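You operate a simulated robot arm through the tools that you are given. There is no shell and no other tool. Be economical: measure what you need, move in short steps, check, and stop when the job is done.

You run a simulated two-armed robot. Do the job below in one go: nothing can be reset, and whatever is moved stays where it is left.

## Task
Pick up the cardboard tube from the steel table top with one hand, pass it to the other hand and put it on the bottom shelf of the low rack.

The check looks at the end state, three seconds after you hand in, the way a careful person would. Anything else that was tipped, shoved, dropped, spilled or broken makes it a failure.

## Robot
Two 7-joint arms with two-finger parallel grippers on one trunk, on a base that drives. Base frame: it is fixed to the floor where the robot stands at the start and does not move with it; the origin is under the middle of the robot, x ahead of it, y to its left, z up. Lengths are in mm, angles in degrees, forces in N, time in s.
The left shoulder is at the start at [36, 101, 1186], the right one opposite. With the tool pointing down near the work surface each hand reaches from about 100 to 500 mm from the robot's upright axis, wherever it stands, measured 20 degrees to its own side. Places, roughly: bottom shelf of the low rack [600, -2200, 300]. Payload 2.4 kg a hand.
The TCP of each hand is the grasp point between the finger pads, 24 mm short of the fingertips. In the tool frame z runs along the fingers and y along their closing line. The gripper opens to 68 mm. The fingers are 17 mm wide and 10 mm thick; the gripper's body (40 by 70 mm) begins 41 mm behind the TCP.
Orientation is that of the tool frame in the base frame, as a unit quaternion [w, x, y, z]. With the fingers straight down and closing along the base's y, the tool's x points along the base's -x, its y along +y and its z along -z.

## Interface
- The arms move only by the tool move_arm. It takes "left_increments", "right_increments" or both (then of equal length, played together; a hand with none holds still); each is a list of rows, each a list of 2 entries, a list of its own where there are three numbers: the shift along the base's x, y, z in units of 50 mm (1.0 is 50 mm), then the turn, a rotation vector about the base's x, y, z in units of 8 degrees (1.0 is 8 degrees). In form: [[[tx, ty, tz], [ax, ay, az]], ...]. A call has 1 to 12 rows; each row shifts and turns the commanded pose from where the row before left it. "left_claw" and "right_claw" are, for a hand that has rows, the finger opening in cm, from 0 to 6.8, set as the call begins (left out, the last holds). A call with a number of a shift or a turn outside -1 to 1 is refused whole. A row lasts 0.2 s, in which the tool goes at most 50 mm and 8.6 degrees; a call with a longer step from one row to the next is refused whole, and so is a gripper value outside its range. A pose out of reach is approached as far as the arm can. The call stops where the force on the tool passes 40 N (or 10 N more than at its start, if that is more) or the arm is blocked; 0.2 s more then pass. Each finger travels about 72 mm/s and halts on what it meets, pressing with about 30 N; the grip force reading is that of the motor and also rises with nothing between the fingers. The clock runs only during rows and for 0.2 s after the last one: add rows that do not move to give the fingers time. It gives the time, the measured TCP pose, the force on the tool (base axes), the opening and the grip force at its end, in the units of the frame above (readings bear some noise), with the torque about the TCP (base axes, N m) and any sound that the robot's microphone picked up, and new pictures: "show" is both (left out), scene, wrist or none (wrist: the cameras of the hands that moved).
- Cameras (640 x 400 px; columns grow to the right, rows downward): "scene" is now at [100.5, 29.8, 1320.5]; the picture's right is [0.41, -0.91, 0.00], its down [-0.72, -0.32, -0.61] and it looks along [0.56, 0.25, -0.79] (base axes); focal length 285 px, centre (320, 200). "left" rides on the left gripper at [84, -11, -75] in its tool frame; the picture's right is [0.13, 0.99, 0.00], its down [-0.60, 0.08, -0.79] and it looks along [-0.79, 0.10, 0.61] (tool axes); focal length 251 px, centre (320, 200). "right" rides on the right gripper at [84, 11, -75] in its tool frame; the picture's right is [-0.13, 0.99, 0.00], its down [-0.60, -0.08, -0.79] and it looks along [-0.79, -0.10, 0.61] (tool axes); focal length 251 px, centre (320, 200). There is no depth. A picture from a camera that has moved, and an enlarged one, comes with that camera's place and axes in the base frame and with its lens.
- slide_trunk(by): slides the trunk up (or, below 0, down) by that many mm; the arms and the scene camera ride with it, the base frame stays. It gives what a move gives, with no picture.
- drive_base(legs): drives the robot by 1 to 6 legs, each [ahead, left, turn to the left] in mm, mm and degrees, along the robot's own axes; the way and the turn of a leg run together, so that a leg with both is an arc; at most 1500 mm and 180 degrees a leg. The arms and the cameras ride along, it lands a little off, and it stops where it bumps. It gives what a move gives, and a new picture of the scene camera.
- pan_tilt(pan, tilt): turns the head with the scene camera to pan (to the left, within 86 degrees either way) and tilt (down, from -29 to 69), counted from straight ahead of the robot. It gives what a move gives, and a new picture of the scene camera.
- enlarge(camera, box): a new picture of the part [left, top, right, bottom] of that camera's present view, enlarged. It takes no simulated time.
- close_job(): hands the job in; it is judged then, once.

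Work in short steps. Places have to be worked out from the pictures, the camera data and where the tool is seen: move nearer, look again, correct. Check each grasp and each placing, and mend what went wrong. You have 120 turns and 260 pictures in all, those below and enlarged ones among them. Open the grippers and draw the arms clear of the work before you hand the job in, unless the task says otherwise; then end with one line.

The tools are called after "Call:" as name(argument=value, ...) on one line, values as JSON. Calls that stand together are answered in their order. move_arm: Moves the arms, as the interface text tells. Its arguments: {"type":"object","properties":{"left_increments":{"type":"array","items":{"type":"array"}},"left_claw":{"type":"number"},"right_increments":{"type":"array","items":{"type":"array"}},"right_claw":{"type":"number"},"show":{"type":"string","enum":["both","scene","wrist","none"]}},"required":[]} The other tools are called the same way: slide_trunk (by) slides the trunk up or down; drive_base (legs) drives the base; pan_tilt (pan, tilt) turns the head that bears the scene camera; enlarge (camera, box) takes an enlarged picture of a part of a camera's view; close_job () hands the job in.

At the start:

```text
clock: 0.0
left_ee_pos: [247.9, 212.3, 1050.0]
left_tcp_rot: [-0.001, 0.0, 1.0, 0.0]
left_force: [0.6, 0.2, -0.1]
left_moment: [0.02, 0.01, -0.03]
left_grip_width: 68.5
left_grasp_force: 0.1
right_ee_pos: [276.6, -14.5, 1045.9]
right_tcp_rot: [0.001, -0.001, 1.0, 0.0]
right_force: [0.2, -0.2, 0.3]
right_moment: [-0.01, 0.03, 0.01]
right_grip_width: 67.7
right_grasp_force: 0.1
trunk travel left (down, up): [-400.0, 450.0]
robot x, y, heading: [-1.8, 0.1, 0.1]
head pan, tilt: [24.1, 52.0]
```

scene: 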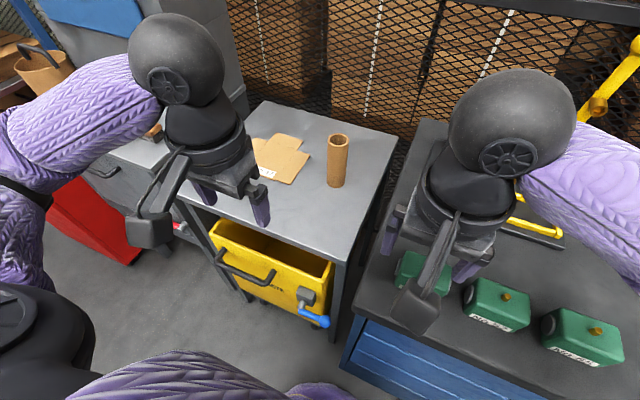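
right: 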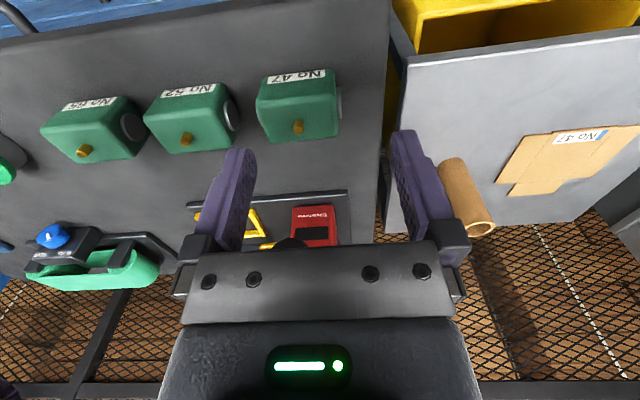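
left: 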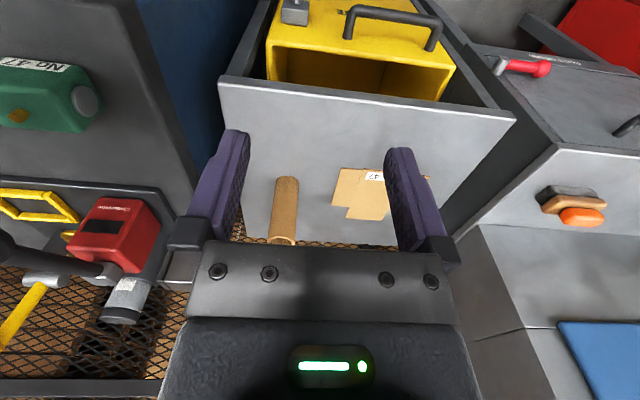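

The tube stands upright at about (545, 185), with its base near z 793 and its top near 920. Before planning the grasp I look towards the rack.

Call:
pan_tilt(pan=-75, tilt=22)

Call:
enlarge(camera="left", box=[200, 100, 440, 250])

```text
clock: 1.8
left_ee_pos: [248.9, 211.0, 1050.0]
left_tcp_rot: [0.0, 0.0, 1.0, 0.0]
left_force: [0.0, 0.3, -1.1]
left_moment: [0.06, 0.02, -0.01]
left_grip_width: 67.5
left_grasp_force: 0.1
right_ee_pos: [275.7, -15.3, 1046.2]
right_tcp_rot: [0.0, 0.0, 1.0, 0.0]
right_force: [0.4, 0.6, 0.2]
right_moment: [-0.01, 0.02, 0.01]
right_grip_width: 68.4
right_grasp_force: 0.0
trunk travel left (down, up): [-400.0, 450.0]
robot x, y, heading: [-1.0, -0.3, 0.1]
head pan, tilt: [-75.0, 22.0]
camera scene: at [56.0, -90.4, 1365.5], right [-0.97, -0.26, 0.0], down [-0.1, 0.36, -0.93], along [0.24, -0.9, -0.37], focal length 285 px, centre (320, 200)
```

scene: 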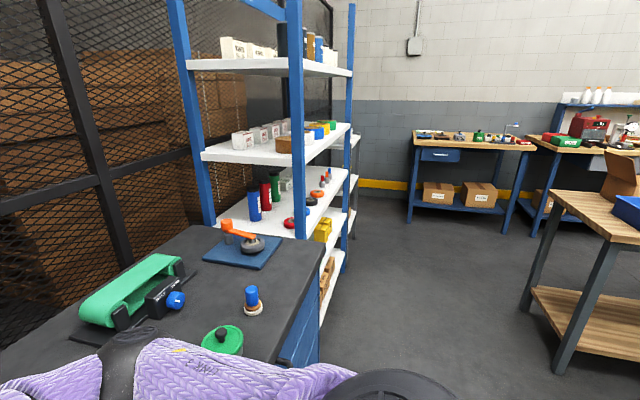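

```text
2.67 times, centred on (320, 175) of left
camera zoom: at [164.0, 200.1, 1125.6], right [-0.13, 0.99, 0.0], down [0.6, 0.08, 0.79], along [0.79, 0.1, -0.61], focal length 670 px, centre (320, 267)
```

zoom: 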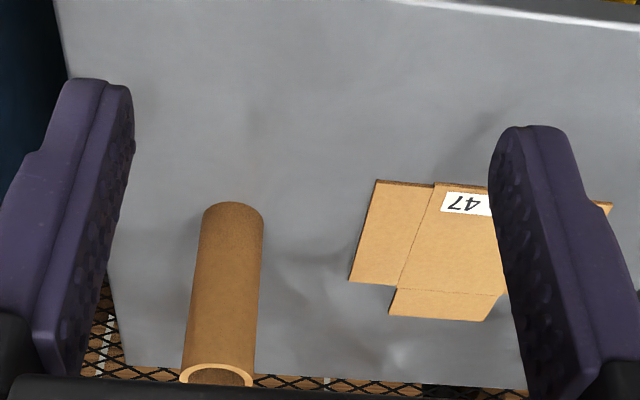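

The low rack sits behind the tall shelving, so I'll look at it once I'm closer. Next I check the free floor ahead of the base.

Call:
pan_tilt(pan=10, tilt=69)

```text
clock: 3.3
left_ee_pos: [247.9, 212.5, 1049.7]
left_tcp_rot: [0.0, 0.0, 1.0, 0.0]
left_force: [0.1, -1.0, 0.2]
left_moment: [0.0, 0.0, 0.0]
left_grip_width: 68.0
left_grasp_force: 0.0
right_ee_pos: [275.8, -15.3, 1045.9]
right_tcp_rot: [0.001, -0.001, 1.0, -0.001]
right_force: [-0.8, 0.1, 1.0]
right_moment: [0.03, 0.01, -0.03]
right_grip_width: 67.7
right_grasp_force: 0.1
trunk travel left (down, up): [-400.0, 450.0]
robot x, y, heading: [4.1, 1.8, -0.2]
head pan, tilt: [10.0, 68.8]
camera scene: at [87.0, 8.9, 1301.3], right [0.17, -0.98, 0.0], down [-0.92, -0.16, -0.36], along [0.36, 0.06, -0.93], focal length 285 px, centre (320, 200)
```

scene: 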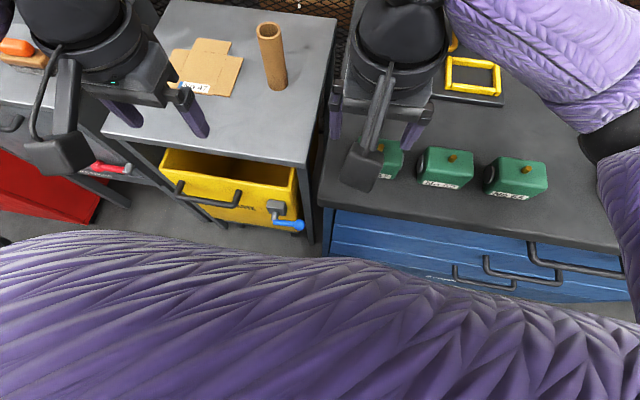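

The purple trunk has little room ahead of it, so I won't drive forward. I'll grasp the tube near its top with the left hand, pitched about 66° down. First I go to a pre-grasp point behind and above it.

Call:
move_arm(left_increments=[[[0.8, -0.11, -0.0], [0, -1, 0]], [[0.8, -0.11, -0.1], [0, -1, 0]], [[0.8, -0.11, -0.1], [0, -1, 0]], [[0.8, -0.11, -0.2], [0, 0, 0]], [[0.8, -0.1, -0.2], [0, 0, 0]], [[0, 0, 0], [0, 0, 0]]], left_claw=6.8)

Call:
pan_tilt(pan=20, tilt=45)

```text
clock: 4.7
left_ee_pos: [448.3, 182.3, 1019.2]
left_tcp_rot: [0.208, -0.001, 0.978, 0.0]
left_force: [-0.5, 0.0, 0.9]
left_moment: [-0.04, -0.03, -0.01]
left_grip_width: 68.1
left_grasp_force: 0.0
right_ee_pos: [276.6, -16.2, 1047.1]
right_tcp_rot: [0.0, 0.0, 1.0, 0.0]
right_force: [-0.3, -0.1, -0.9]
right_moment: [0.0, 0.0, -0.01]
right_grip_width: 67.9
right_grasp_force: 0.2
trunk travel left (down, up): [-400.0, 450.0]
robot x, y, heading: [-0.0, 0.9, 0.1]
head pan, tilt: [10.0, 68.8]
camera scene: at [87.1, 8.9, 1301.2], right [0.17, -0.98, 0.0], down [-0.92, -0.16, -0.36], along [0.36, 0.06, -0.93], focal length 285 px, centre (320, 200)
camera left: at [340.5, 172.0, 1053.9], right [-0.12, 0.99, -0.05], down [0.23, 0.08, 0.97], along [0.97, 0.1, -0.24], focal length 251 px, centre (320, 200)
```

scene: 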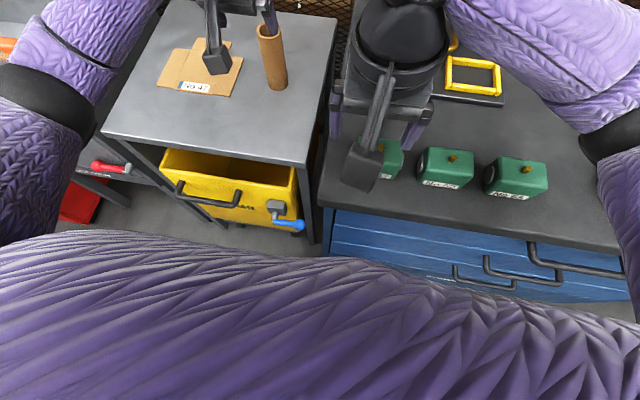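
left: 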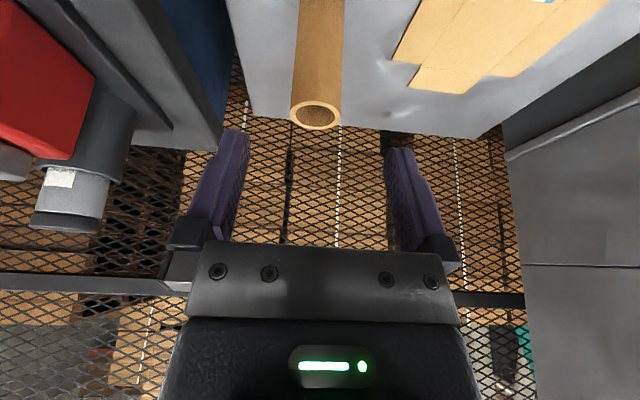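

```text
clock: 5.6
left_ee_pos: [449.1, 183.6, 1018.7]
left_tcp_rot: [0.207, 0.0, 0.978, 0.001]
left_force: [-0.4, -0.1, -0.4]
left_moment: [-0.01, 0.02, 0.02]
left_grip_width: 67.8
left_grasp_force: 0.0
right_ee_pos: [276.0, -15.8, 1046.8]
right_tcp_rot: [0.0, 0.001, 1.0, 0.0]
right_force: [0.2, 0.4, -0.3]
right_moment: [0.04, -0.02, 0.02]
right_grip_width: 67.9
right_grasp_force: 0.0
trunk travel left (down, up): [-400.0, 450.0]
robot x, y, heading: [1.8, 0.8, -0.0]
head pan, tilt: [20.0, 45.0]
camera scene: at [108.4, 26.9, 1330.0], right [0.34, -0.94, 0.0], down [-0.67, -0.24, -0.71], along [0.66, 0.24, -0.71], focal length 285 px, centre (320, 200)
```

scene: 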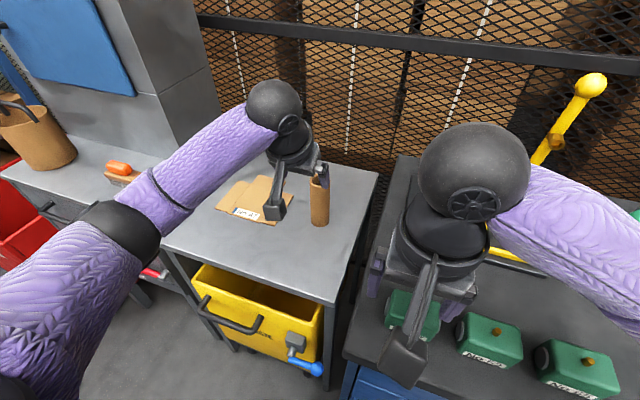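

The wrist view puts the tube's rim centre at (545, 184, 923) and its diameter at 44 mm. I line up on the tool axis and slide in to TCP (545, 184, 905) without closing yet.

Call:
move_arm(left_increments=[[[0.86, 0.01, 0.08], [0, 0, 0]], [[0.35, 0, -0.79], [0, 0, 0]], [[0.35, 0, -0.79], [0, 0, 0]], [[0.36, 0, -0.78], [0, 0, 0]], [[0, 0, 0], [0, 0, 0]]])

```text
clock: 6.8
left_ee_pos: [543.9, 183.4, 904.5]
left_tcp_rot: [0.208, 0.0, 0.978, 0.0]
left_force: [-0.4, 0.5, -0.8]
left_moment: [-0.01, -0.03, 0.01]
left_grip_width: 67.8
left_grasp_force: 0.0
right_ee_pos: [276.1, -14.0, 1045.4]
right_tcp_rot: [0.001, 0.0, 1.0, 0.0]
right_force: [0.1, 0.7, 0.5]
right_moment: [-0.03, -0.01, 0.03]
right_grip_width: 67.8
right_grasp_force: 0.1
trunk travel left (down, up): [-400.0, 450.0]
robot x, y, heading: [-0.6, -1.6, 0.2]
head pan, tilt: [20.0, 45.0]
camera scene: at [108.5, 27.0, 1330.1], right [0.34, -0.94, 0.0], down [-0.66, -0.24, -0.71], along [0.66, 0.24, -0.71], focal length 285 px, centre (320, 200)
camera left: at [435.7, 172.9, 939.9], right [-0.12, 0.99, -0.05], down [0.23, 0.08, 0.97], along [0.97, 0.1, -0.24], focal length 251 px, centre (320, 200)
```

scene: 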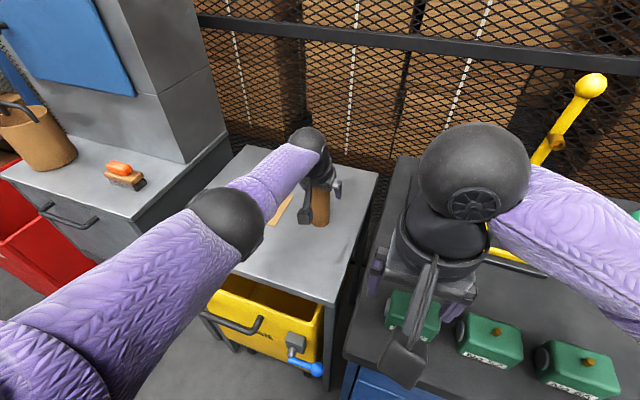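
left: 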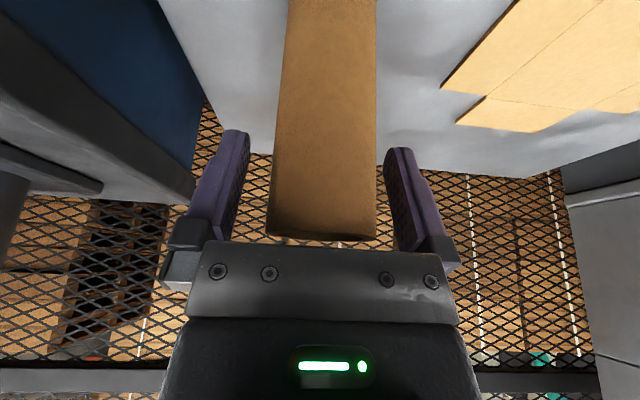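

The tube sits centred between the fingers. I close the gripper.

Call:
move_arm(left_increments=[[[0, 0, 0], [0, 0, 0]], [[0, 0, 0], [0, 0, 0]], [[0, 0, 0], [0, 0, 0]], [[0, 0, 0], [0, 0, 0]]], left_claw=3.5, show="wrist")

```text
clock: 7.8
left_ee_pos: [542.5, 184.8, 905.7]
left_tcp_rot: [0.208, 0.0, 0.978, 0.001]
left_force: [0.3, 0.1, 0.5]
left_moment: [0.0, 0.01, 0.01]
left_grip_width: 44.4
left_grasp_force: 29.9
right_ee_pos: [276.5, -14.9, 1045.8]
right_tcp_rot: [0.0, 0.0, 1.0, 0.0]
right_force: [0.4, -0.2, -0.5]
right_moment: [-0.02, 0.03, 0.0]
right_grip_width: 67.7
right_grasp_force: 0.2
trunk travel left (down, up): [-400.0, 450.0]
robot x, y, heading: [1.3, 1.5, 0.1]
head pan, tilt: [20.0, 45.0]
camera left: at [435.6, 173.2, 940.1], right [-0.12, 0.99, -0.05], down [0.23, 0.08, 0.97], along [0.97, 0.1, -0.24], focal length 251 px, centre (320, 200)
```

left: 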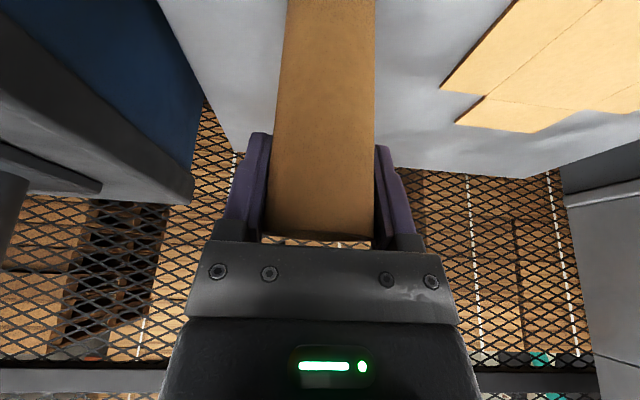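

It is gripped at 44.4 mm. I lift straight up by 120 mm.

Call:
move_arm(left_increments=[[[0, 0, 0.4], [0, 0, 0]], [[0, 0, 0.6], [0, 0, 0]], [[0, 0, 0.7], [0, 0, 0]], [[0, 0, 0.7], [0, 0, 0]], [[0, 0, 0], [0, 0, 0]]])

```text
clock: 9.0
left_ee_pos: [544.4, 184.6, 1026.4]
left_tcp_rot: [0.208, 0.001, 0.978, -0.001]
left_force: [-0.4, 0.7, 0.2]
left_moment: [0.02, 0.04, -0.02]
left_grip_width: 44.1
left_grasp_force: 30.5
right_ee_pos: [276.1, -14.0, 1045.8]
right_tcp_rot: [0.0, 0.0, 1.0, 0.0]
right_force: [-0.3, -0.2, -0.6]
right_moment: [-0.02, 0.0, 0.0]
right_grip_width: 68.2
right_grasp_force: 0.0
trunk travel left (down, up): [-400.0, 450.0]
robot x, y, heading: [0.9, 0.3, -0.1]
head pan, tilt: [20.0, 45.0]
camera scene: at [108.5, 27.0, 1330.1], right [0.34, -0.94, 0.0], down [-0.66, -0.24, -0.71], along [0.66, 0.24, -0.71], focal length 285 px, centre (320, 200)
camera left: at [437.0, 173.7, 1060.5], right [-0.12, 0.99, -0.05], down [0.23, 0.08, 0.97], along [0.97, 0.1, -0.24], focal length 251 px, centre (320, 200)
```

scene: 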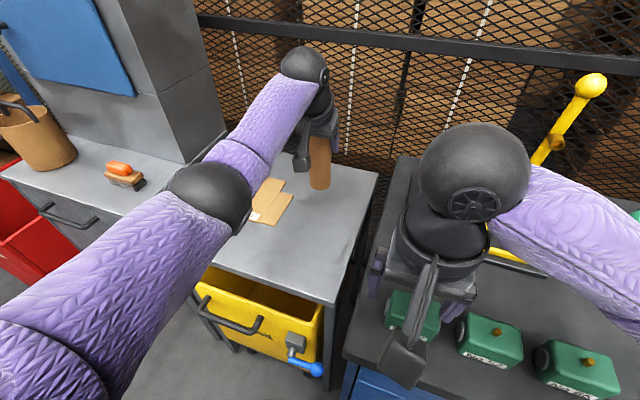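
left: 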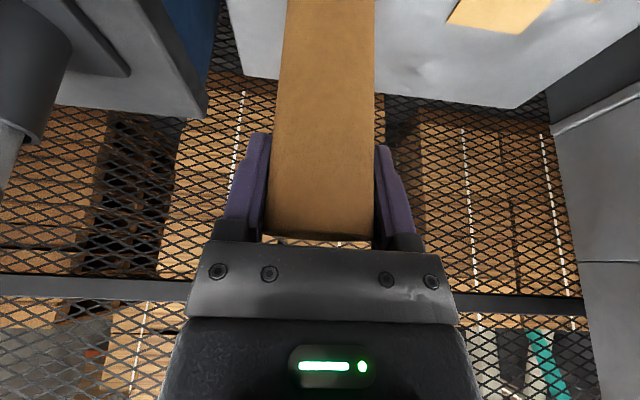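

The tube is held firmly with the wrist cleared. I retract the left hand towards the body before driving.

Call:
move_arm(left_increments=[[[-0.8, 0, 0.3], [0, 0, 0]], [[-0.9, 0.05, 0.3], [0, 0, 0]], [[-0.9, 0.05, 0.3], [0, 0, 0]], [[-0.9, 0.05, 0.3], [0, 0, 0]], [[-0.9, 0.05, 0.2], [0, 0, 0]], [[-0.5, 0, 0], [0, 0, 0]], [[0, 0, 0], [0, 0, 0]]], show="scene")

Call:
drive_base(legs=[[-250, 0, 0], [0, -700, 0]])

Call:
pan_tilt(pan=-60, tilt=25)

```text
clock: 10.6
left_ee_pos: [299.8, 195.4, 1096.1]
left_tcp_rot: [0.207, 0.001, 0.978, 0.0]
left_force: [0.3, 0.3, 0.6]
left_moment: [0.03, 0.01, 0.0]
left_grip_width: 44.2
left_grasp_force: 29.2
right_ee_pos: [276.4, -16.0, 1045.6]
right_tcp_rot: [0.0, -0.001, 1.0, 0.0]
right_force: [0.4, -0.3, 0.2]
right_moment: [-0.02, 0.02, 0.01]
right_grip_width: 68.0
right_grasp_force: 0.1
trunk travel left (down, up): [-400.0, 450.0]
robot x, y, heading: [1.4, 3.6, 0.2]
head pan, tilt: [20.0, 45.0]
camera scene: at [108.4, 27.0, 1330.1], right [0.34, -0.94, 0.0], down [-0.66, -0.24, -0.71], along [0.66, 0.24, -0.71], focal length 285 px, centre (320, 200)
```

scene: 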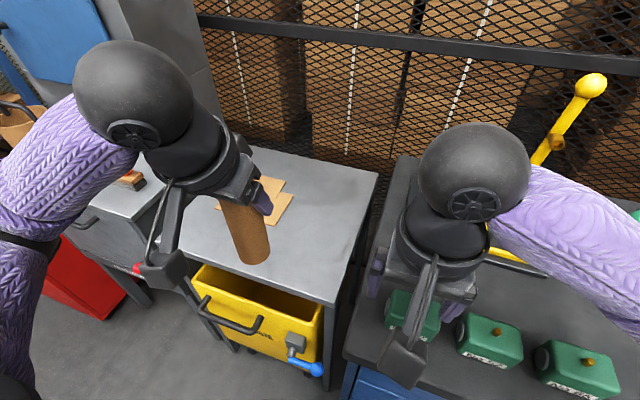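

```text
clock: 15.9
left_ee_pos: [50.4, -507.1, 1097.4]
left_tcp_rot: [0.207, 0.001, 0.978, 0.0]
left_force: [1.3, -0.7, 0.0]
left_moment: [0.02, 0.01, 0.01]
left_grip_width: 44.0
left_grasp_force: 30.1
right_ee_pos: [26.3, -716.6, 1046.1]
right_tcp_rot: [0.0, 0.001, 1.0, 0.0]
right_force: [-0.6, 0.4, 0.5]
right_moment: [0.01, 0.06, -0.01]
right_grip_width: 68.2
right_grasp_force: 0.0
trunk travel left (down, up): [-400.0, 450.0]
robot x, y, heading: [-253.1, -702.4, 0.0]
head pan, tilt: [20.0, 45.0]
camera scene: at [-140.7, -674.3, 1330.1], right [0.34, -0.94, 0.0], down [-0.66, -0.24, -0.71], along [0.66, 0.24, -0.71], focal length 285 px, centre (320, 200)
```

scene: 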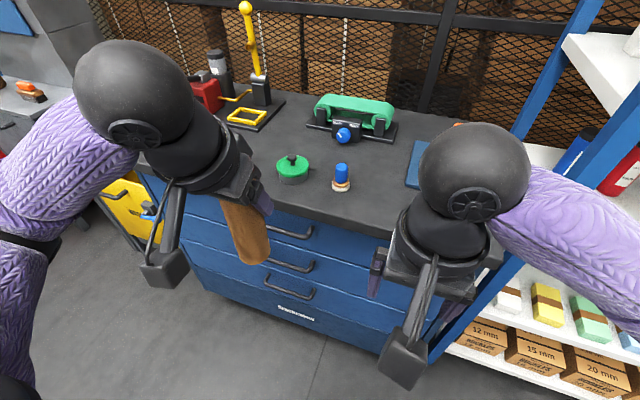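

```text
clock: 17.4
left_ee_pos: [50.7, -505.7, 1097.4]
left_tcp_rot: [0.208, 0.0, 0.978, 0.0]
left_force: [0.8, -0.7, -0.9]
left_moment: [0.01, -0.02, -0.01]
left_grip_width: 44.2
left_grasp_force: 29.8
right_ee_pos: [27.1, -715.4, 1046.1]
right_tcp_rot: [0.0, 0.0, 1.0, 0.0]
right_force: [-0.4, -0.2, 0.8]
right_moment: [0.02, 0.01, 0.01]
right_grip_width: 68.2
right_grasp_force: 0.0
trunk travel left (down, up): [-400.0, 450.0]
robot x, y, heading: [-250.3, -702.3, -0.1]
head pan, tilt: [-60.0, 25.0]
camera scene: at [-171.0, -781.6, 1360.7], right [-0.87, -0.5, 0.0], down [-0.21, 0.37, -0.91], along [0.45, -0.79, -0.42], focal length 285 px, centre (320, 200)
```

scene: 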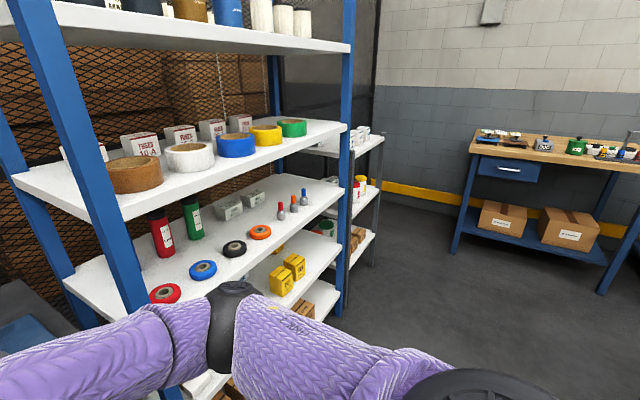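

The low grey rack stands just past the tall shelves. I drive further right along the aisle and look at it.

Call:
drive_base(legs=[[0, -1250, 0]])

Call:
pan_tilt(pan=-15, tilt=42)

```text
clock: 23.7
left_ee_pos: [52.3, -1757.1, 1096.6]
left_tcp_rot: [0.208, -0.003, 0.978, 0.0]
left_force: [-0.2, 0.3, -0.9]
left_moment: [0.03, -0.02, -0.02]
left_grip_width: 44.1
left_grasp_force: 30.0
right_ee_pos: [30.6, -1967.5, 1046.0]
right_tcp_rot: [0.0, -0.003, 1.0, -0.001]
right_force: [-0.3, 0.2, -0.5]
right_moment: [-0.01, 0.03, 0.04]
right_grip_width: 67.9
right_grasp_force: 0.0
trunk travel left (down, up): [-400.0, 450.0]
robot x, y, heading: [-243.7, -1953.9, 0.3]
head pan, tilt: [-60.0, 25.0]
camera scene: at [-168.1, -2034.1, 1360.7], right [-0.86, -0.5, 0.0], down [-0.21, 0.36, -0.91], along [0.46, -0.78, -0.42], focal length 285 px, centre (320, 200)
```

scene: 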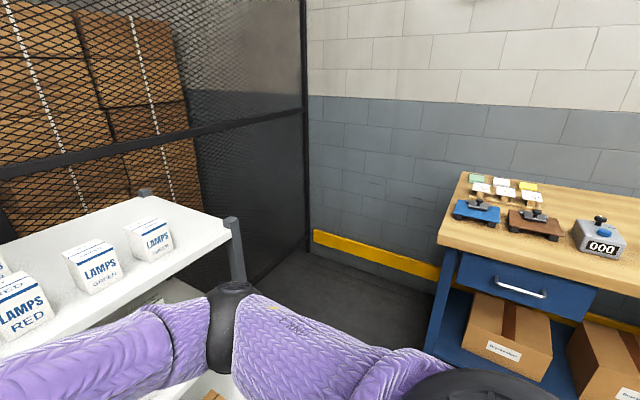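

```text
clock: 24.9
left_ee_pos: [52.6, -1757.5, 1097.2]
left_tcp_rot: [0.208, -0.003, 0.978, 0.001]
left_force: [0.2, 0.6, -0.9]
left_moment: [-0.05, 0.01, -0.03]
left_grip_width: 43.8
left_grasp_force: 29.9
right_ee_pos: [30.0, -1967.9, 1045.0]
right_tcp_rot: [0.0, -0.003, 1.0, 0.0]
right_force: [-0.1, 1.3, -0.4]
right_moment: [0.0, -0.02, 0.0]
right_grip_width: 68.1
right_grasp_force: 0.0
trunk travel left (down, up): [-400.0, 450.0]
robot x, y, heading: [-247.1, -1952.7, 0.4]
head pan, tilt: [-15.0, 42.0]
camera scene: at [-133.7, -1975.8, 1334.4], right [-0.25, -0.97, 0.0], down [-0.65, 0.17, -0.74], along [0.72, -0.19, -0.67], focal length 285 px, centre (320, 200)
```

scene: 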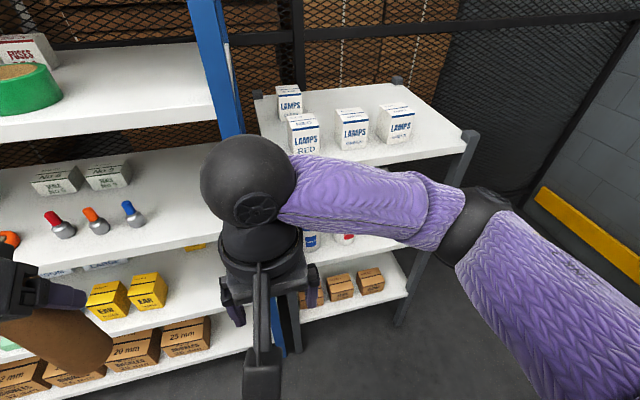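

The low rack has three shelves. The bottom one holds brown boxes at its left and middle, and the right end looks free. I do the handover here in the open: the left hand turns to point right, and the right hand backs away and turns to point left at 45° down.

Call:
move_arm(right_increments=[[[0.1, -0.7, 0], [0, -0.9375, 0]], [[0.1, -0.7, 0], [0, -0.9375, 0]], [[0.1, -0.7, 0], [0, -0.9375, 0]], [[0.1, -0.7, 0], [0, -0.9375, 0]], [[0.1, -0.7, 0], [0, -0.9375, 0]], [[0.1, 0, 0], [0, -0.9375, 0]], [[0.1, 0, 0], [0, 0, 0.9375]], [[0.1, 0, 0], [0, 0, 0.9375]], [[0.08, 0, 0], [0, 0, 0.9375]], [[0, 0, 0], [0, 0, 0.9375]], [[0, 0, 0], [0, 0, 0.9375]], [[0, 0, 0], [0, 0, 0.9375]]], left_increments=[[[0, 0, 0], [0, 0, -0.9375]], [[0, 0, 0], [0, 0, -0.9375]], [[0, 0, 0], [0, 0, -0.9375]], [[0, 0, 0], [0, 0, -0.9375]], [[0, 0, 0], [0, 0, -0.9375]], [[0, 0, 0], [0, 0, -0.9375]], [[0, 0, 0], [0, 0, -0.9375]], [[0, 0, 0], [0, 0, -0.9375]], [[0.1, 0, 0], [0, 0, -0.9375]], [[0.1, 0, 0], [0, 0, -0.9375]], [[0.1, 0, 0], [0, 0, -0.9375]], [[0.1, 0, 0], [0, 0, -0.9375]]], show="scene")

```text
clock: 27.4
left_ee_pos: [73.3, -1756.4, 1097.3]
left_tcp_rot: [0.147, 0.691, 0.692, -0.147]
left_force: [-0.3, 0.5, -0.1]
left_moment: [0.0, -0.02, 0.01]
left_grip_width: 43.8
left_grasp_force: 30.3
right_ee_pos: [111.1, -2144.8, 1044.4]
right_tcp_rot: [0.355, -0.355, 0.853, 0.146]
right_force: [-0.1, 1.1, 0.1]
right_moment: [0.02, 0.01, -0.02]
right_grip_width: 68.1
right_grasp_force: 0.0
right hand out of reach, approached as far as the arm can: row 4, 5, 6
trunk travel left (down, up): [-400.0, 450.0]
robot x, y, heading: [-244.1, -1953.1, 0.2]
head pan, tilt: [-15.0, 42.0]
camera scene: at [-133.5, -1975.9, 1334.4], right [-0.25, -0.97, 0.0], down [-0.65, 0.17, -0.74], along [0.72, -0.19, -0.67], focal length 285 px, centre (320, 200)
```

scene: 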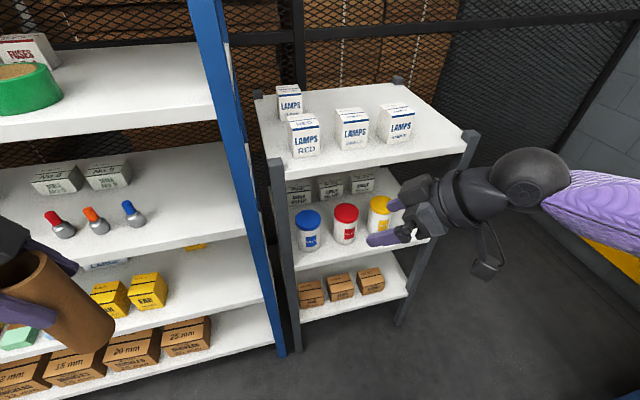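

The left hand has yawed 90°, and the right hand still needs 45° more. I finish that turn and bring the left hand with the tube to the middle.

Call:
move_arm(right_increments=[[[0, 0, 0], [0, 0, 0.9375]], [[0, 0, 0], [0, 0, 0.9375]], [[0, 0, 0], [0, 0, 0.9375]], [[0, 0, 0], [0, 0, 0.9375]], [[0, 0, 0], [0, 0, 0.9375]], [[0, 0, 0], [0, 0, 0.9375]], [[0, 0, 0], [0, 0, 0]]], left_increments=[[[0, -0.6, 0], [0, 0, 0]], [[0, -0.6, 0], [0, 0, 0]], [[0, -0.6, 0], [0, 0, 0]], [[0, -0.6, 0], [0, 0, 0]], [[0, -0.6, 0], [0, 0, 0]], [[0, -0.4, 0], [0, 0, 0]], [[0, 0, 0], [0, 0, 0]]])

```text
clock: 29.1
left_ee_pos: [72.4, -1928.3, 1097.2]
left_tcp_rot: [0.147, 0.69, 0.694, -0.146]
left_force: [-0.5, 0.4, -0.5]
left_moment: [0.01, 0.01, 0.04]
left_grip_width: 43.7
left_grasp_force: 30.2
right_ee_pos: [111.1, -2144.5, 1043.3]
right_tcp_rot: [-0.271, 0.655, -0.651, -0.271]
right_force: [0.0, -0.2, -0.3]
right_moment: [0.0, 0.01, -0.03]
right_grip_width: 68.1
right_grasp_force: 0.0
trunk travel left (down, up): [-400.0, 450.0]
robot x, y, heading: [-249.1, -1950.9, 0.4]
head pan, tilt: [-15.0, 42.0]
camera scene: at [-133.6, -1975.9, 1334.4], right [-0.25, -0.97, 0.0], down [-0.65, 0.17, -0.74], along [0.72, -0.19, -0.67], focal length 285 px, centre (320, 200)
camera right: at [100.8, -2255.7, 1038.2], right [-0.99, 0.09, 0.09], down [0.08, -0.13, 0.99], along [0.1, 0.99, 0.13], focal length 251 px, centre (320, 200)
camera left: at [60.3, -1820.8, 1132.0], right [0.99, 0.12, -0.05], down [0.08, -0.23, 0.97], along [0.11, -0.97, -0.24], focal length 251 px, centre (320, 200)
```

scene: 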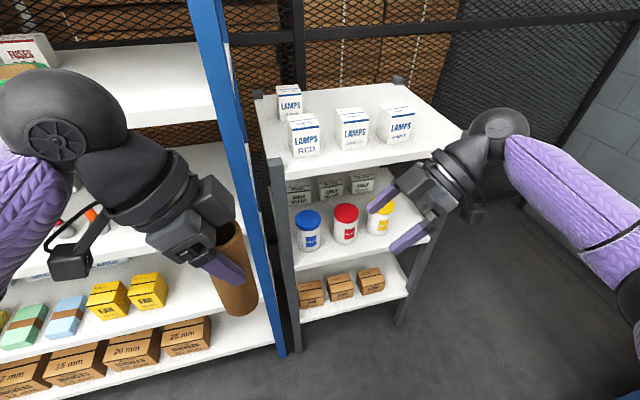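
right: 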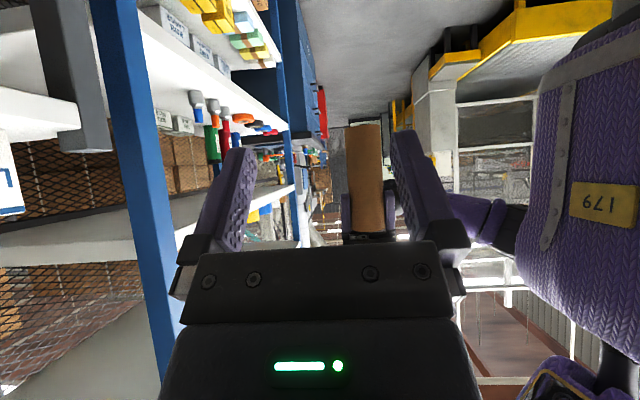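
left: 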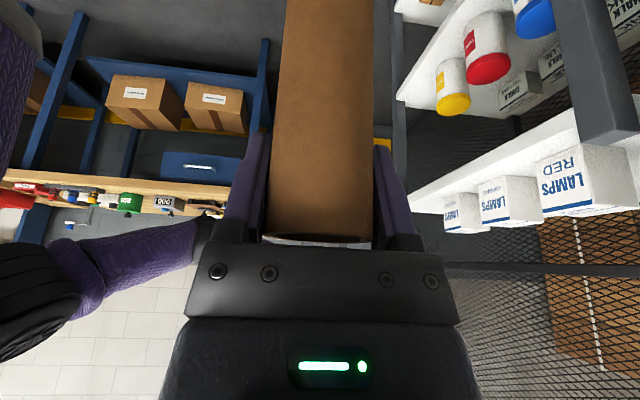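

The right wrist view puts the tube at x ≈ 71 with its bottom at z ≈ 987. I bring the right hand onto the line (72, −2020, 1023), short of the tube, and check.

Call:
move_arm(right_increments=[[[-0.4, 0.4, -0.2], [0, 0, 0]], [[-0.38, 0.7, -0.2], [0, 0, 0]], [[0, 0.7, 0], [0, 0, 0]], [[0, 0.7, 0], [0, 0, 0]], [[0, 0, 0], [0, 0, 0]]])

```text
clock: 30.2
left_ee_pos: [72.2, -1927.6, 1097.7]
left_tcp_rot: [0.147, 0.69, 0.693, -0.147]
left_force: [-0.5, 0.0, -0.9]
left_moment: [-0.02, 0.04, 0.0]
left_grip_width: 43.9
left_grasp_force: 30.2
right_ee_pos: [72.5, -2020.0, 1023.9]
right_tcp_rot: [-0.271, 0.655, -0.652, -0.27]
right_force: [-0.3, 0.2, -0.2]
right_moment: [-0.01, 0.02, 0.0]
right_grip_width: 68.1
right_grasp_force: 0.0
trunk travel left (down, up): [-400.0, 450.0]
robot x, y, heading: [-246.7, -1949.5, 0.4]
head pan, tilt: [-15.0, 42.0]
camera scene: at [-133.6, -1975.8, 1334.4], right [-0.25, -0.97, 0.0], down [-0.65, 0.17, -0.74], along [0.72, -0.19, -0.67], focal length 285 px, centre (320, 200)
camera right: at [61.8, -2131.0, 1018.1], right [-0.99, 0.09, 0.09], down [0.08, -0.13, 0.99], along [0.1, 0.99, 0.13], focal length 251 px, centre (320, 200)
```

scene: 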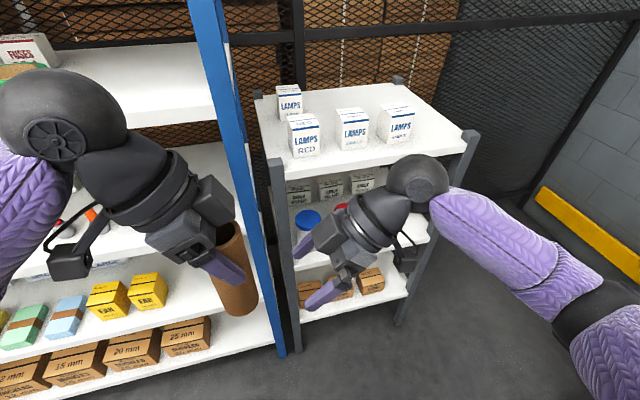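
right: 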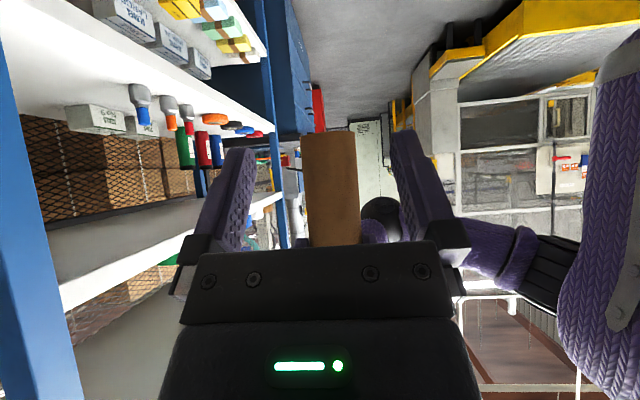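

The alignment looks good, with margin to the left fingers. I slide the right hand in to y ≈ −1934.

Call:
move_arm(right_increments=[[[0, 0.6, 0], [0, 0, 0]], [[0, 0.6, 0.02], [0, 0, 0]], [[0, 0.5, 0], [0, 0, 0]], [[0, 0, 0], [0, 0, 0]]])

Call:
enlarge(camera="scene", box=[140, 150, 380, 350])

```text
clock: 31.2
left_ee_pos: [72.6, -1927.2, 1096.5]
left_tcp_rot: [0.147, 0.689, 0.694, -0.146]
left_force: [0.5, 21.9, 2.8]
left_moment: [0.3, -0.01, -0.01]
left_grip_width: 43.8
left_grasp_force: 29.6
right_ee_pos: [72.0, -1935.4, 1026.2]
right_tcp_rot: [-0.27, 0.655, -0.652, -0.27]
right_force: [-0.9, -22.8, -2.9]
right_moment: [1.31, -0.06, 0.0]
right_grip_width: 68.2
right_grasp_force: 0.0
trunk travel left (down, up): [-400.0, 450.0]
robot x, y, heading: [-244.1, -1953.5, 0.5]
head pan, tilt: [-15.0, 42.0]
camera scene: at [-133.6, -1975.8, 1334.4], right [-0.25, -0.97, 0.0], down [-0.65, 0.17, -0.74], along [0.72, -0.19, -0.67], focal length 285 px, centre (320, 200)
camera right: at [61.5, -2046.7, 1019.5], right [-0.99, 0.09, 0.09], down [0.08, -0.13, 0.99], along [0.1, 0.99, 0.12], focal length 251 px, centre (320, 200)
```

scene: 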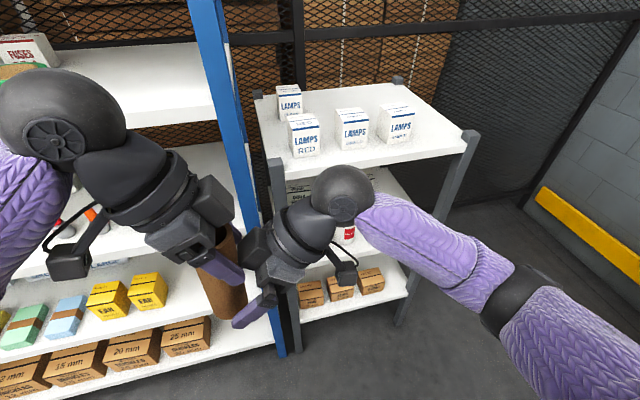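
right: 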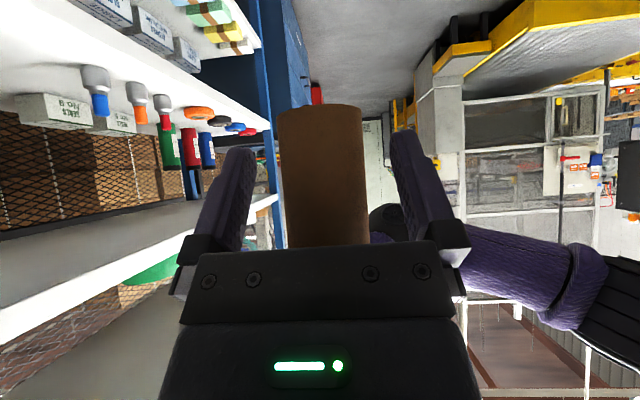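

```text
2.00 times, centred on (260, 250) of scene
camera zoom: at [-133.6, -1975.8, 1334.4], right [-0.25, -0.97, 0.0], down [-0.65, 0.17, -0.74], along [0.72, -0.19, -0.67], focal length 570 px, centre (440, 100)
```

zoom: 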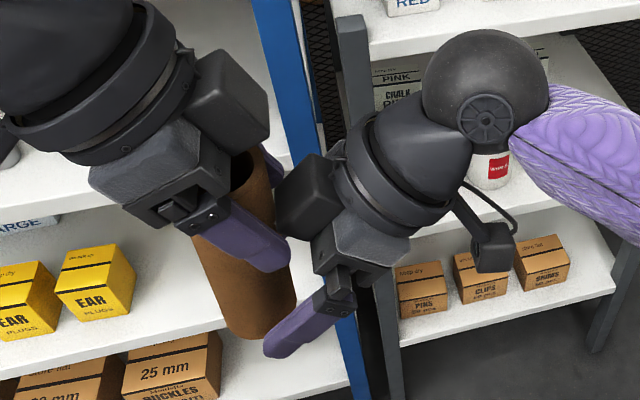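

The reading shows 22 N because the right gripper's body corner touches the tube at this 45° tilt. I back off, flatten the right hand to about 33°, and check the tube.

Call:
move_arm(right_increments=[[[0, -0.4, 0], [0, 0, 0]], [[0, -0.6, 0], [0, 0, 0]], [[0, 0, 0.08], [0.75, 0, 0]], [[0, 0, 0.0], [0.75, 0, 0]], [[0, 0, 0], [0, 0, 0]]])

Call:
enlarge(camera="scene", box=[140, 150, 380, 350])

```text
clock: 32.5
left_ee_pos: [72.5, -1927.8, 1097.9]
left_tcp_rot: [0.148, 0.69, 0.693, -0.147]
left_force: [-0.6, -0.6, -0.6]
left_moment: [-0.02, -0.02, 0.0]
left_grip_width: 44.0
left_grasp_force: 29.6
right_ee_pos: [73.1, -1985.7, 1030.5]
right_tcp_rot: [-0.339, 0.622, -0.62, -0.337]
right_force: [0.3, 0.9, -0.1]
right_moment: [-0.01, 0.0, -0.01]
right_grip_width: 67.9
right_grasp_force: 0.0
trunk travel left (down, up): [-400.0, 450.0]
robot x, y, heading: [-248.3, -1954.6, 0.5]
head pan, tilt: [-15.0, 42.0]
camera scene: at [-133.7, -1975.9, 1334.4], right [-0.25, -0.97, 0.0], down [-0.65, 0.17, -0.74], along [0.72, -0.19, -0.67], focal length 285 px, centre (320, 200)
camera right: at [61.6, -2092.4, 1000.4], right [-0.99, 0.07, 0.1], down [0.08, -0.34, 0.94], along [0.1, 0.94, 0.33], focal length 251 px, centre (320, 200)
```

scene: 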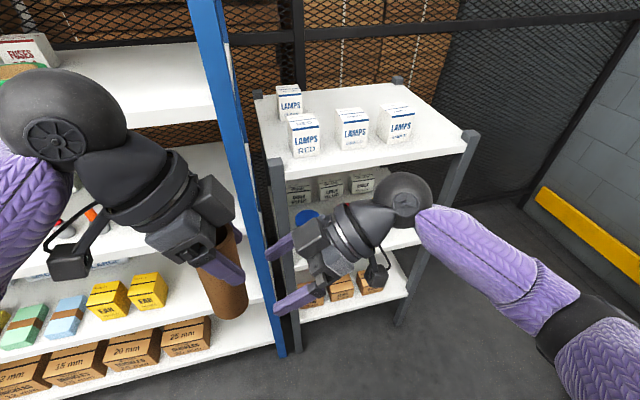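
right: 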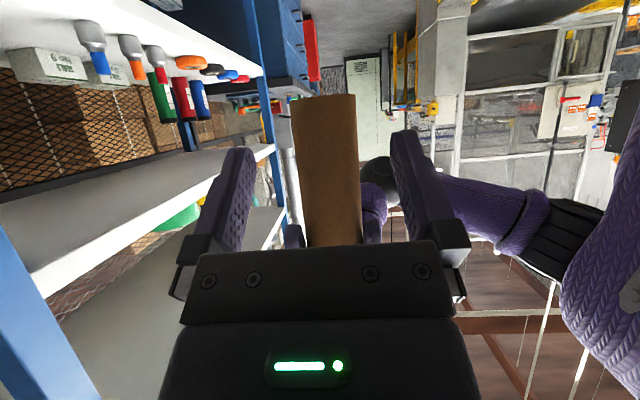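

```text
2.00 times, centred on (260, 250) of scene
camera zoom: at [-133.7, -1975.9, 1334.4], right [-0.25, -0.97, 0.0], down [-0.65, 0.17, -0.74], along [0.72, -0.19, -0.67], focal length 570 px, centre (440, 100)
```

zoom: 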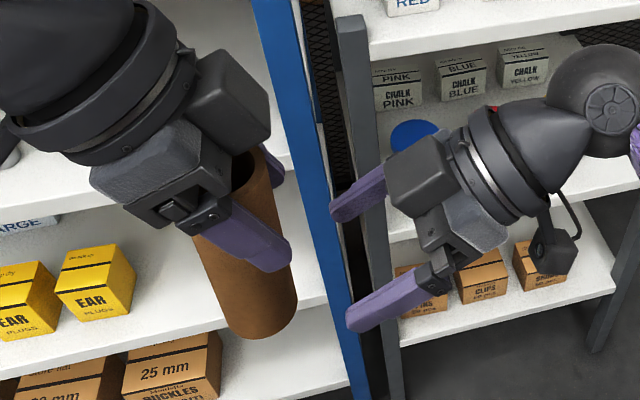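

The push may have tilted the tube slightly in the left grip. I take a close look to measure that.

Call:
enlarge(camera="right", box=[240, 80, 432, 200])

Call:
enlarge(camera="left", box=[200, 0, 440, 250])

```text
3.33 times, centred on (336, 140) of right
camera zoom: at [61.6, -2092.4, 1000.4], right [-0.99, 0.07, 0.1], down [0.08, -0.34, 0.94], along [0.1, 0.94, 0.33], focal length 838 px, centre (267, 400)
```

zoom: 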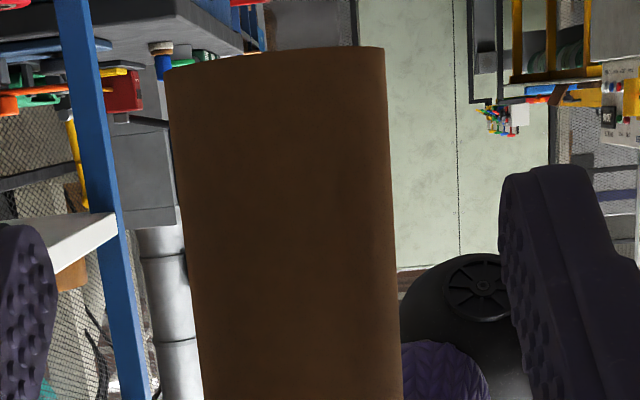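

```text
1.60 times, centred on (320, 125) of left
camera zoom: at [60.3, -1820.5, 1131.9], right [0.99, 0.12, -0.05], down [0.08, -0.23, 0.97], along [0.11, -0.97, -0.24], focal length 402 px, centre (320, 320)
```

zoom: 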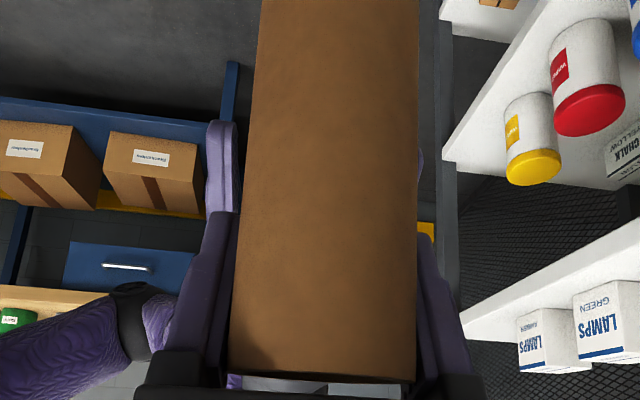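

The tube leans about 7–8°, with its bottom towards +y. I correct this by turning the left hand −7.5° about x, then measure again.

Call:
move_arm(left_increments=[[[0, 0, 0], [-0.47, 0, 0]], [[0, 0, 0], [-0.47, 0, 0]], [[0, 0, 0], [0, 0, 0]]], show="none")

Call:
enlarge(camera="right", box=[240, 80, 432, 200])

Call:
enlarge(camera="scene", box=[140, 150, 380, 350])

```text
clock: 33.2
left_ee_pos: [70.9, -1928.3, 1097.6]
left_tcp_rot: [0.192, 0.679, 0.682, -0.192]
left_force: [0.1, -0.4, -1.5]
left_moment: [0.02, -0.01, 0.01]
left_grip_width: 43.8
left_grasp_force: 30.0
right_ee_pos: [72.7, -1983.9, 1029.3]
right_tcp_rot: [-0.338, 0.623, -0.621, -0.336]
right_force: [0.0, 0.6, -0.4]
right_moment: [0.03, 0.0, 0.01]
right_grip_width: 67.6
right_grasp_force: 0.2
trunk travel left (down, up): [-400.0, 450.0]
robot x, y, heading: [-246.2, -1952.2, 0.4]
head pan, tilt: [-15.0, 42.0]
```

```text
3.33 times, centred on (336, 140) of right
camera zoom: at [61.6, -2092.3, 1000.5], right [-0.99, 0.07, 0.1], down [0.08, -0.34, 0.94], along [0.1, 0.94, 0.33], focal length 838 px, centre (267, 400)
```

zoom: 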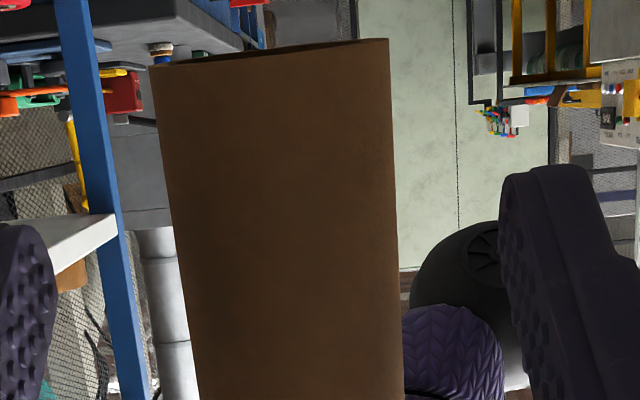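

```text
2.00 times, centred on (260, 250) of scene
camera zoom: at [-133.6, -1975.8, 1334.4], right [-0.25, -0.97, 0.0], down [-0.65, 0.17, -0.74], along [0.72, -0.19, -0.67], focal length 570 px, centre (440, 100)
```

zoom: 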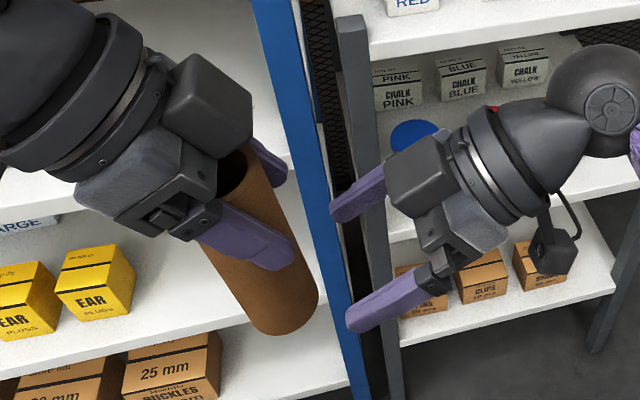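

It is now about 4° over-corrected, since a sliver of the bottom opening is visible. I turn back +4° and look once more.

Call:
move_arm(left_increments=[[[0, 0, 0], [0.5, 0, 0]], [[0, 0, 0], [0, 0, 0]]], show="none")

Call:
enlarge(camera="right", box=[240, 80, 432, 200])

```text
clock: 33.9
left_ee_pos: [72.5, -1927.1, 1096.7]
left_tcp_rot: [0.168, 0.685, 0.689, -0.167]
left_force: [0.4, -0.7, -0.1]
left_moment: [0.01, 0.01, -0.01]
left_grip_width: 43.8
left_grasp_force: 29.7
right_ee_pos: [72.3, -1984.7, 1030.3]
right_tcp_rot: [-0.338, 0.623, -0.62, -0.337]
right_force: [-0.7, 0.0, 0.4]
right_moment: [0.0, -0.01, 0.01]
right_grip_width: 68.0
right_grasp_force: 0.2
trunk travel left (down, up): [-400.0, 450.0]
robot x, y, heading: [-244.7, -1955.8, 0.3]
head pan, tilt: [-15.0, 42.0]
```

```text
3.33 times, centred on (336, 140) of right
camera zoom: at [61.6, -2092.3, 1000.4], right [-0.99, 0.07, 0.1], down [0.08, -0.34, 0.94], along [0.1, 0.94, 0.33], focal length 838 px, centre (267, 400)
```

zoom: 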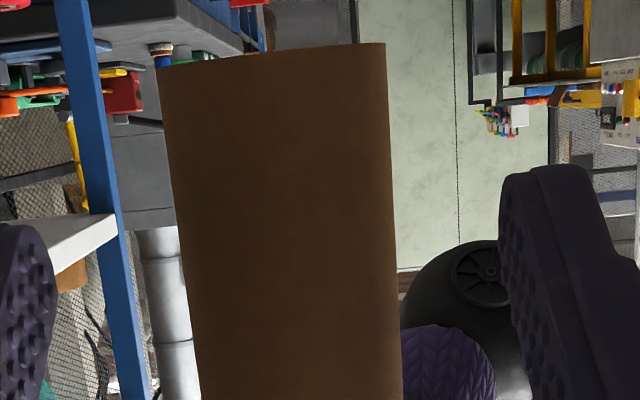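

The tube is now vertical and centred at x ≈ 72. I move the right hand in by 52 mm.

Call:
move_arm(right_increments=[[[0, 0.4, 0], [0, 0, 0]], [[0, 0.4, 0], [0, 0, 0]], [[0, 0.24, 0], [0, 0, 0]], [[0, 0, 0], [0, 0, 0]]])

```text
clock: 34.9
left_ee_pos: [72.8, -1927.3, 1096.1]
left_tcp_rot: [0.168, 0.685, 0.688, -0.168]
left_force: [0.2, 0.1, -0.7]
left_moment: [0.01, -0.02, 0.01]
left_grip_width: 44.1
left_grasp_force: 30.3
right_ee_pos: [72.4, -1933.0, 1029.3]
right_tcp_rot: [-0.338, 0.623, -0.62, -0.336]
right_force: [-0.4, -0.3, 0.6]
right_moment: [0.02, -0.01, -0.01]
right_grip_width: 68.1
right_grasp_force: 0.0
trunk travel left (down, up): [-400.0, 450.0]
robot x, y, heading: [-246.1, -1955.5, 0.3]
head pan, tilt: [-15.0, 42.0]
camera scene: at [-133.6, -1975.8, 1334.4], right [-0.25, -0.97, 0.0], down [-0.65, 0.17, -0.74], along [0.72, -0.19, -0.67], focal length 285 px, centre (320, 200)
camera right: at [62.0, -2040.2, 1000.4], right [-0.99, 0.07, 0.1], down [0.08, -0.34, 0.94], along [0.1, 0.94, 0.33], focal length 251 px, centre (320, 200)
```

scene: 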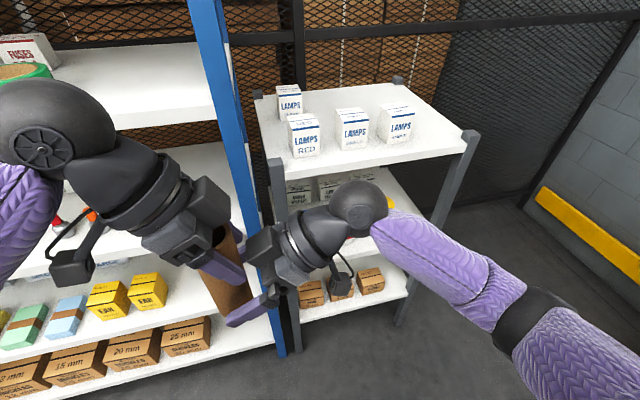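
right: 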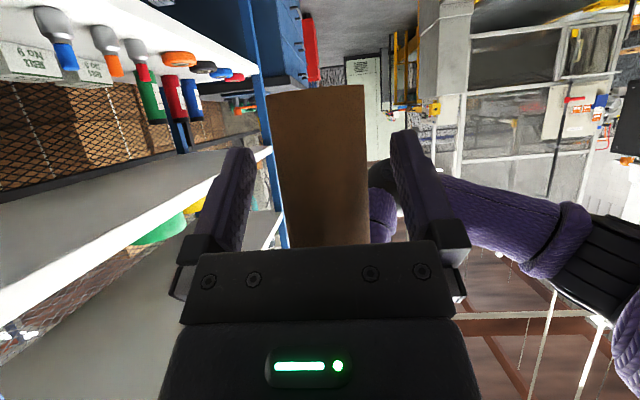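

No contact force, and the tube sits between the fingers. I close the right hand.

Call:
move_arm(right_increments=[[[0, 0, 0], [0, 0, 0]], [[0, 0, 0], [0, 0, 0]], [[0, 0, 0], [0, 0, 0]], [[0, 0, 0], [0, 0, 0]]], right_claw=3.5)

```text
clock: 35.9
left_ee_pos: [72.2, -1927.2, 1097.0]
left_tcp_rot: [0.169, 0.685, 0.689, -0.168]
left_force: [5.0, -1.6, -0.2]
left_moment: [-0.08, -0.15, -0.11]
left_grip_width: 43.7
left_grasp_force: 29.9
right_ee_pos: [72.9, -1931.7, 1030.9]
right_tcp_rot: [-0.338, 0.623, -0.62, -0.337]
right_force: [-5.5, 1.3, 0.2]
right_moment: [-0.03, -0.22, 0.1]
right_grip_width: 43.4
right_grasp_force: 29.7
trunk travel left (down, up): [-400.0, 450.0]
robot x, y, heading: [-247.7, -1953.8, 0.4]
head pan, tilt: [-15.0, 42.0]
camera scene: at [-133.6, -1975.8, 1334.4], right [-0.25, -0.97, 0.0], down [-0.65, 0.17, -0.74], along [0.72, -0.19, -0.67], focal length 285 px, centre (320, 200)
camera right: at [61.9, -2040.3, 1000.4], right [-0.99, 0.07, 0.1], down [0.08, -0.34, 0.94], along [0.1, 0.94, 0.33], focal length 251 px, centre (320, 200)
```

scene: 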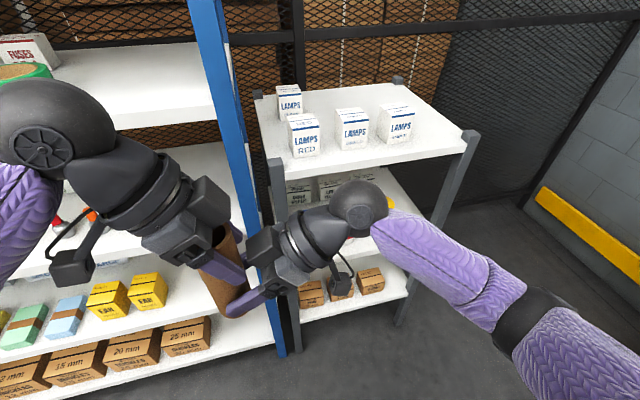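
right: 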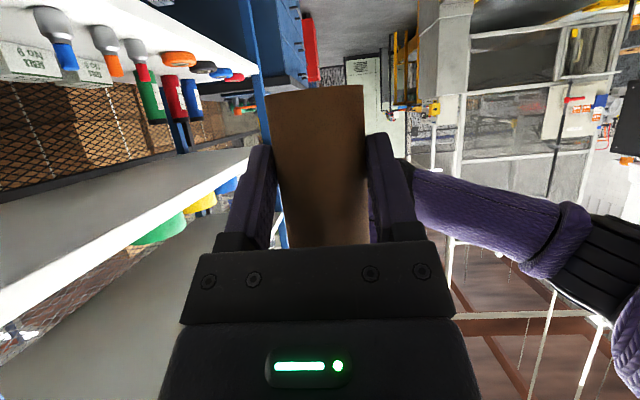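

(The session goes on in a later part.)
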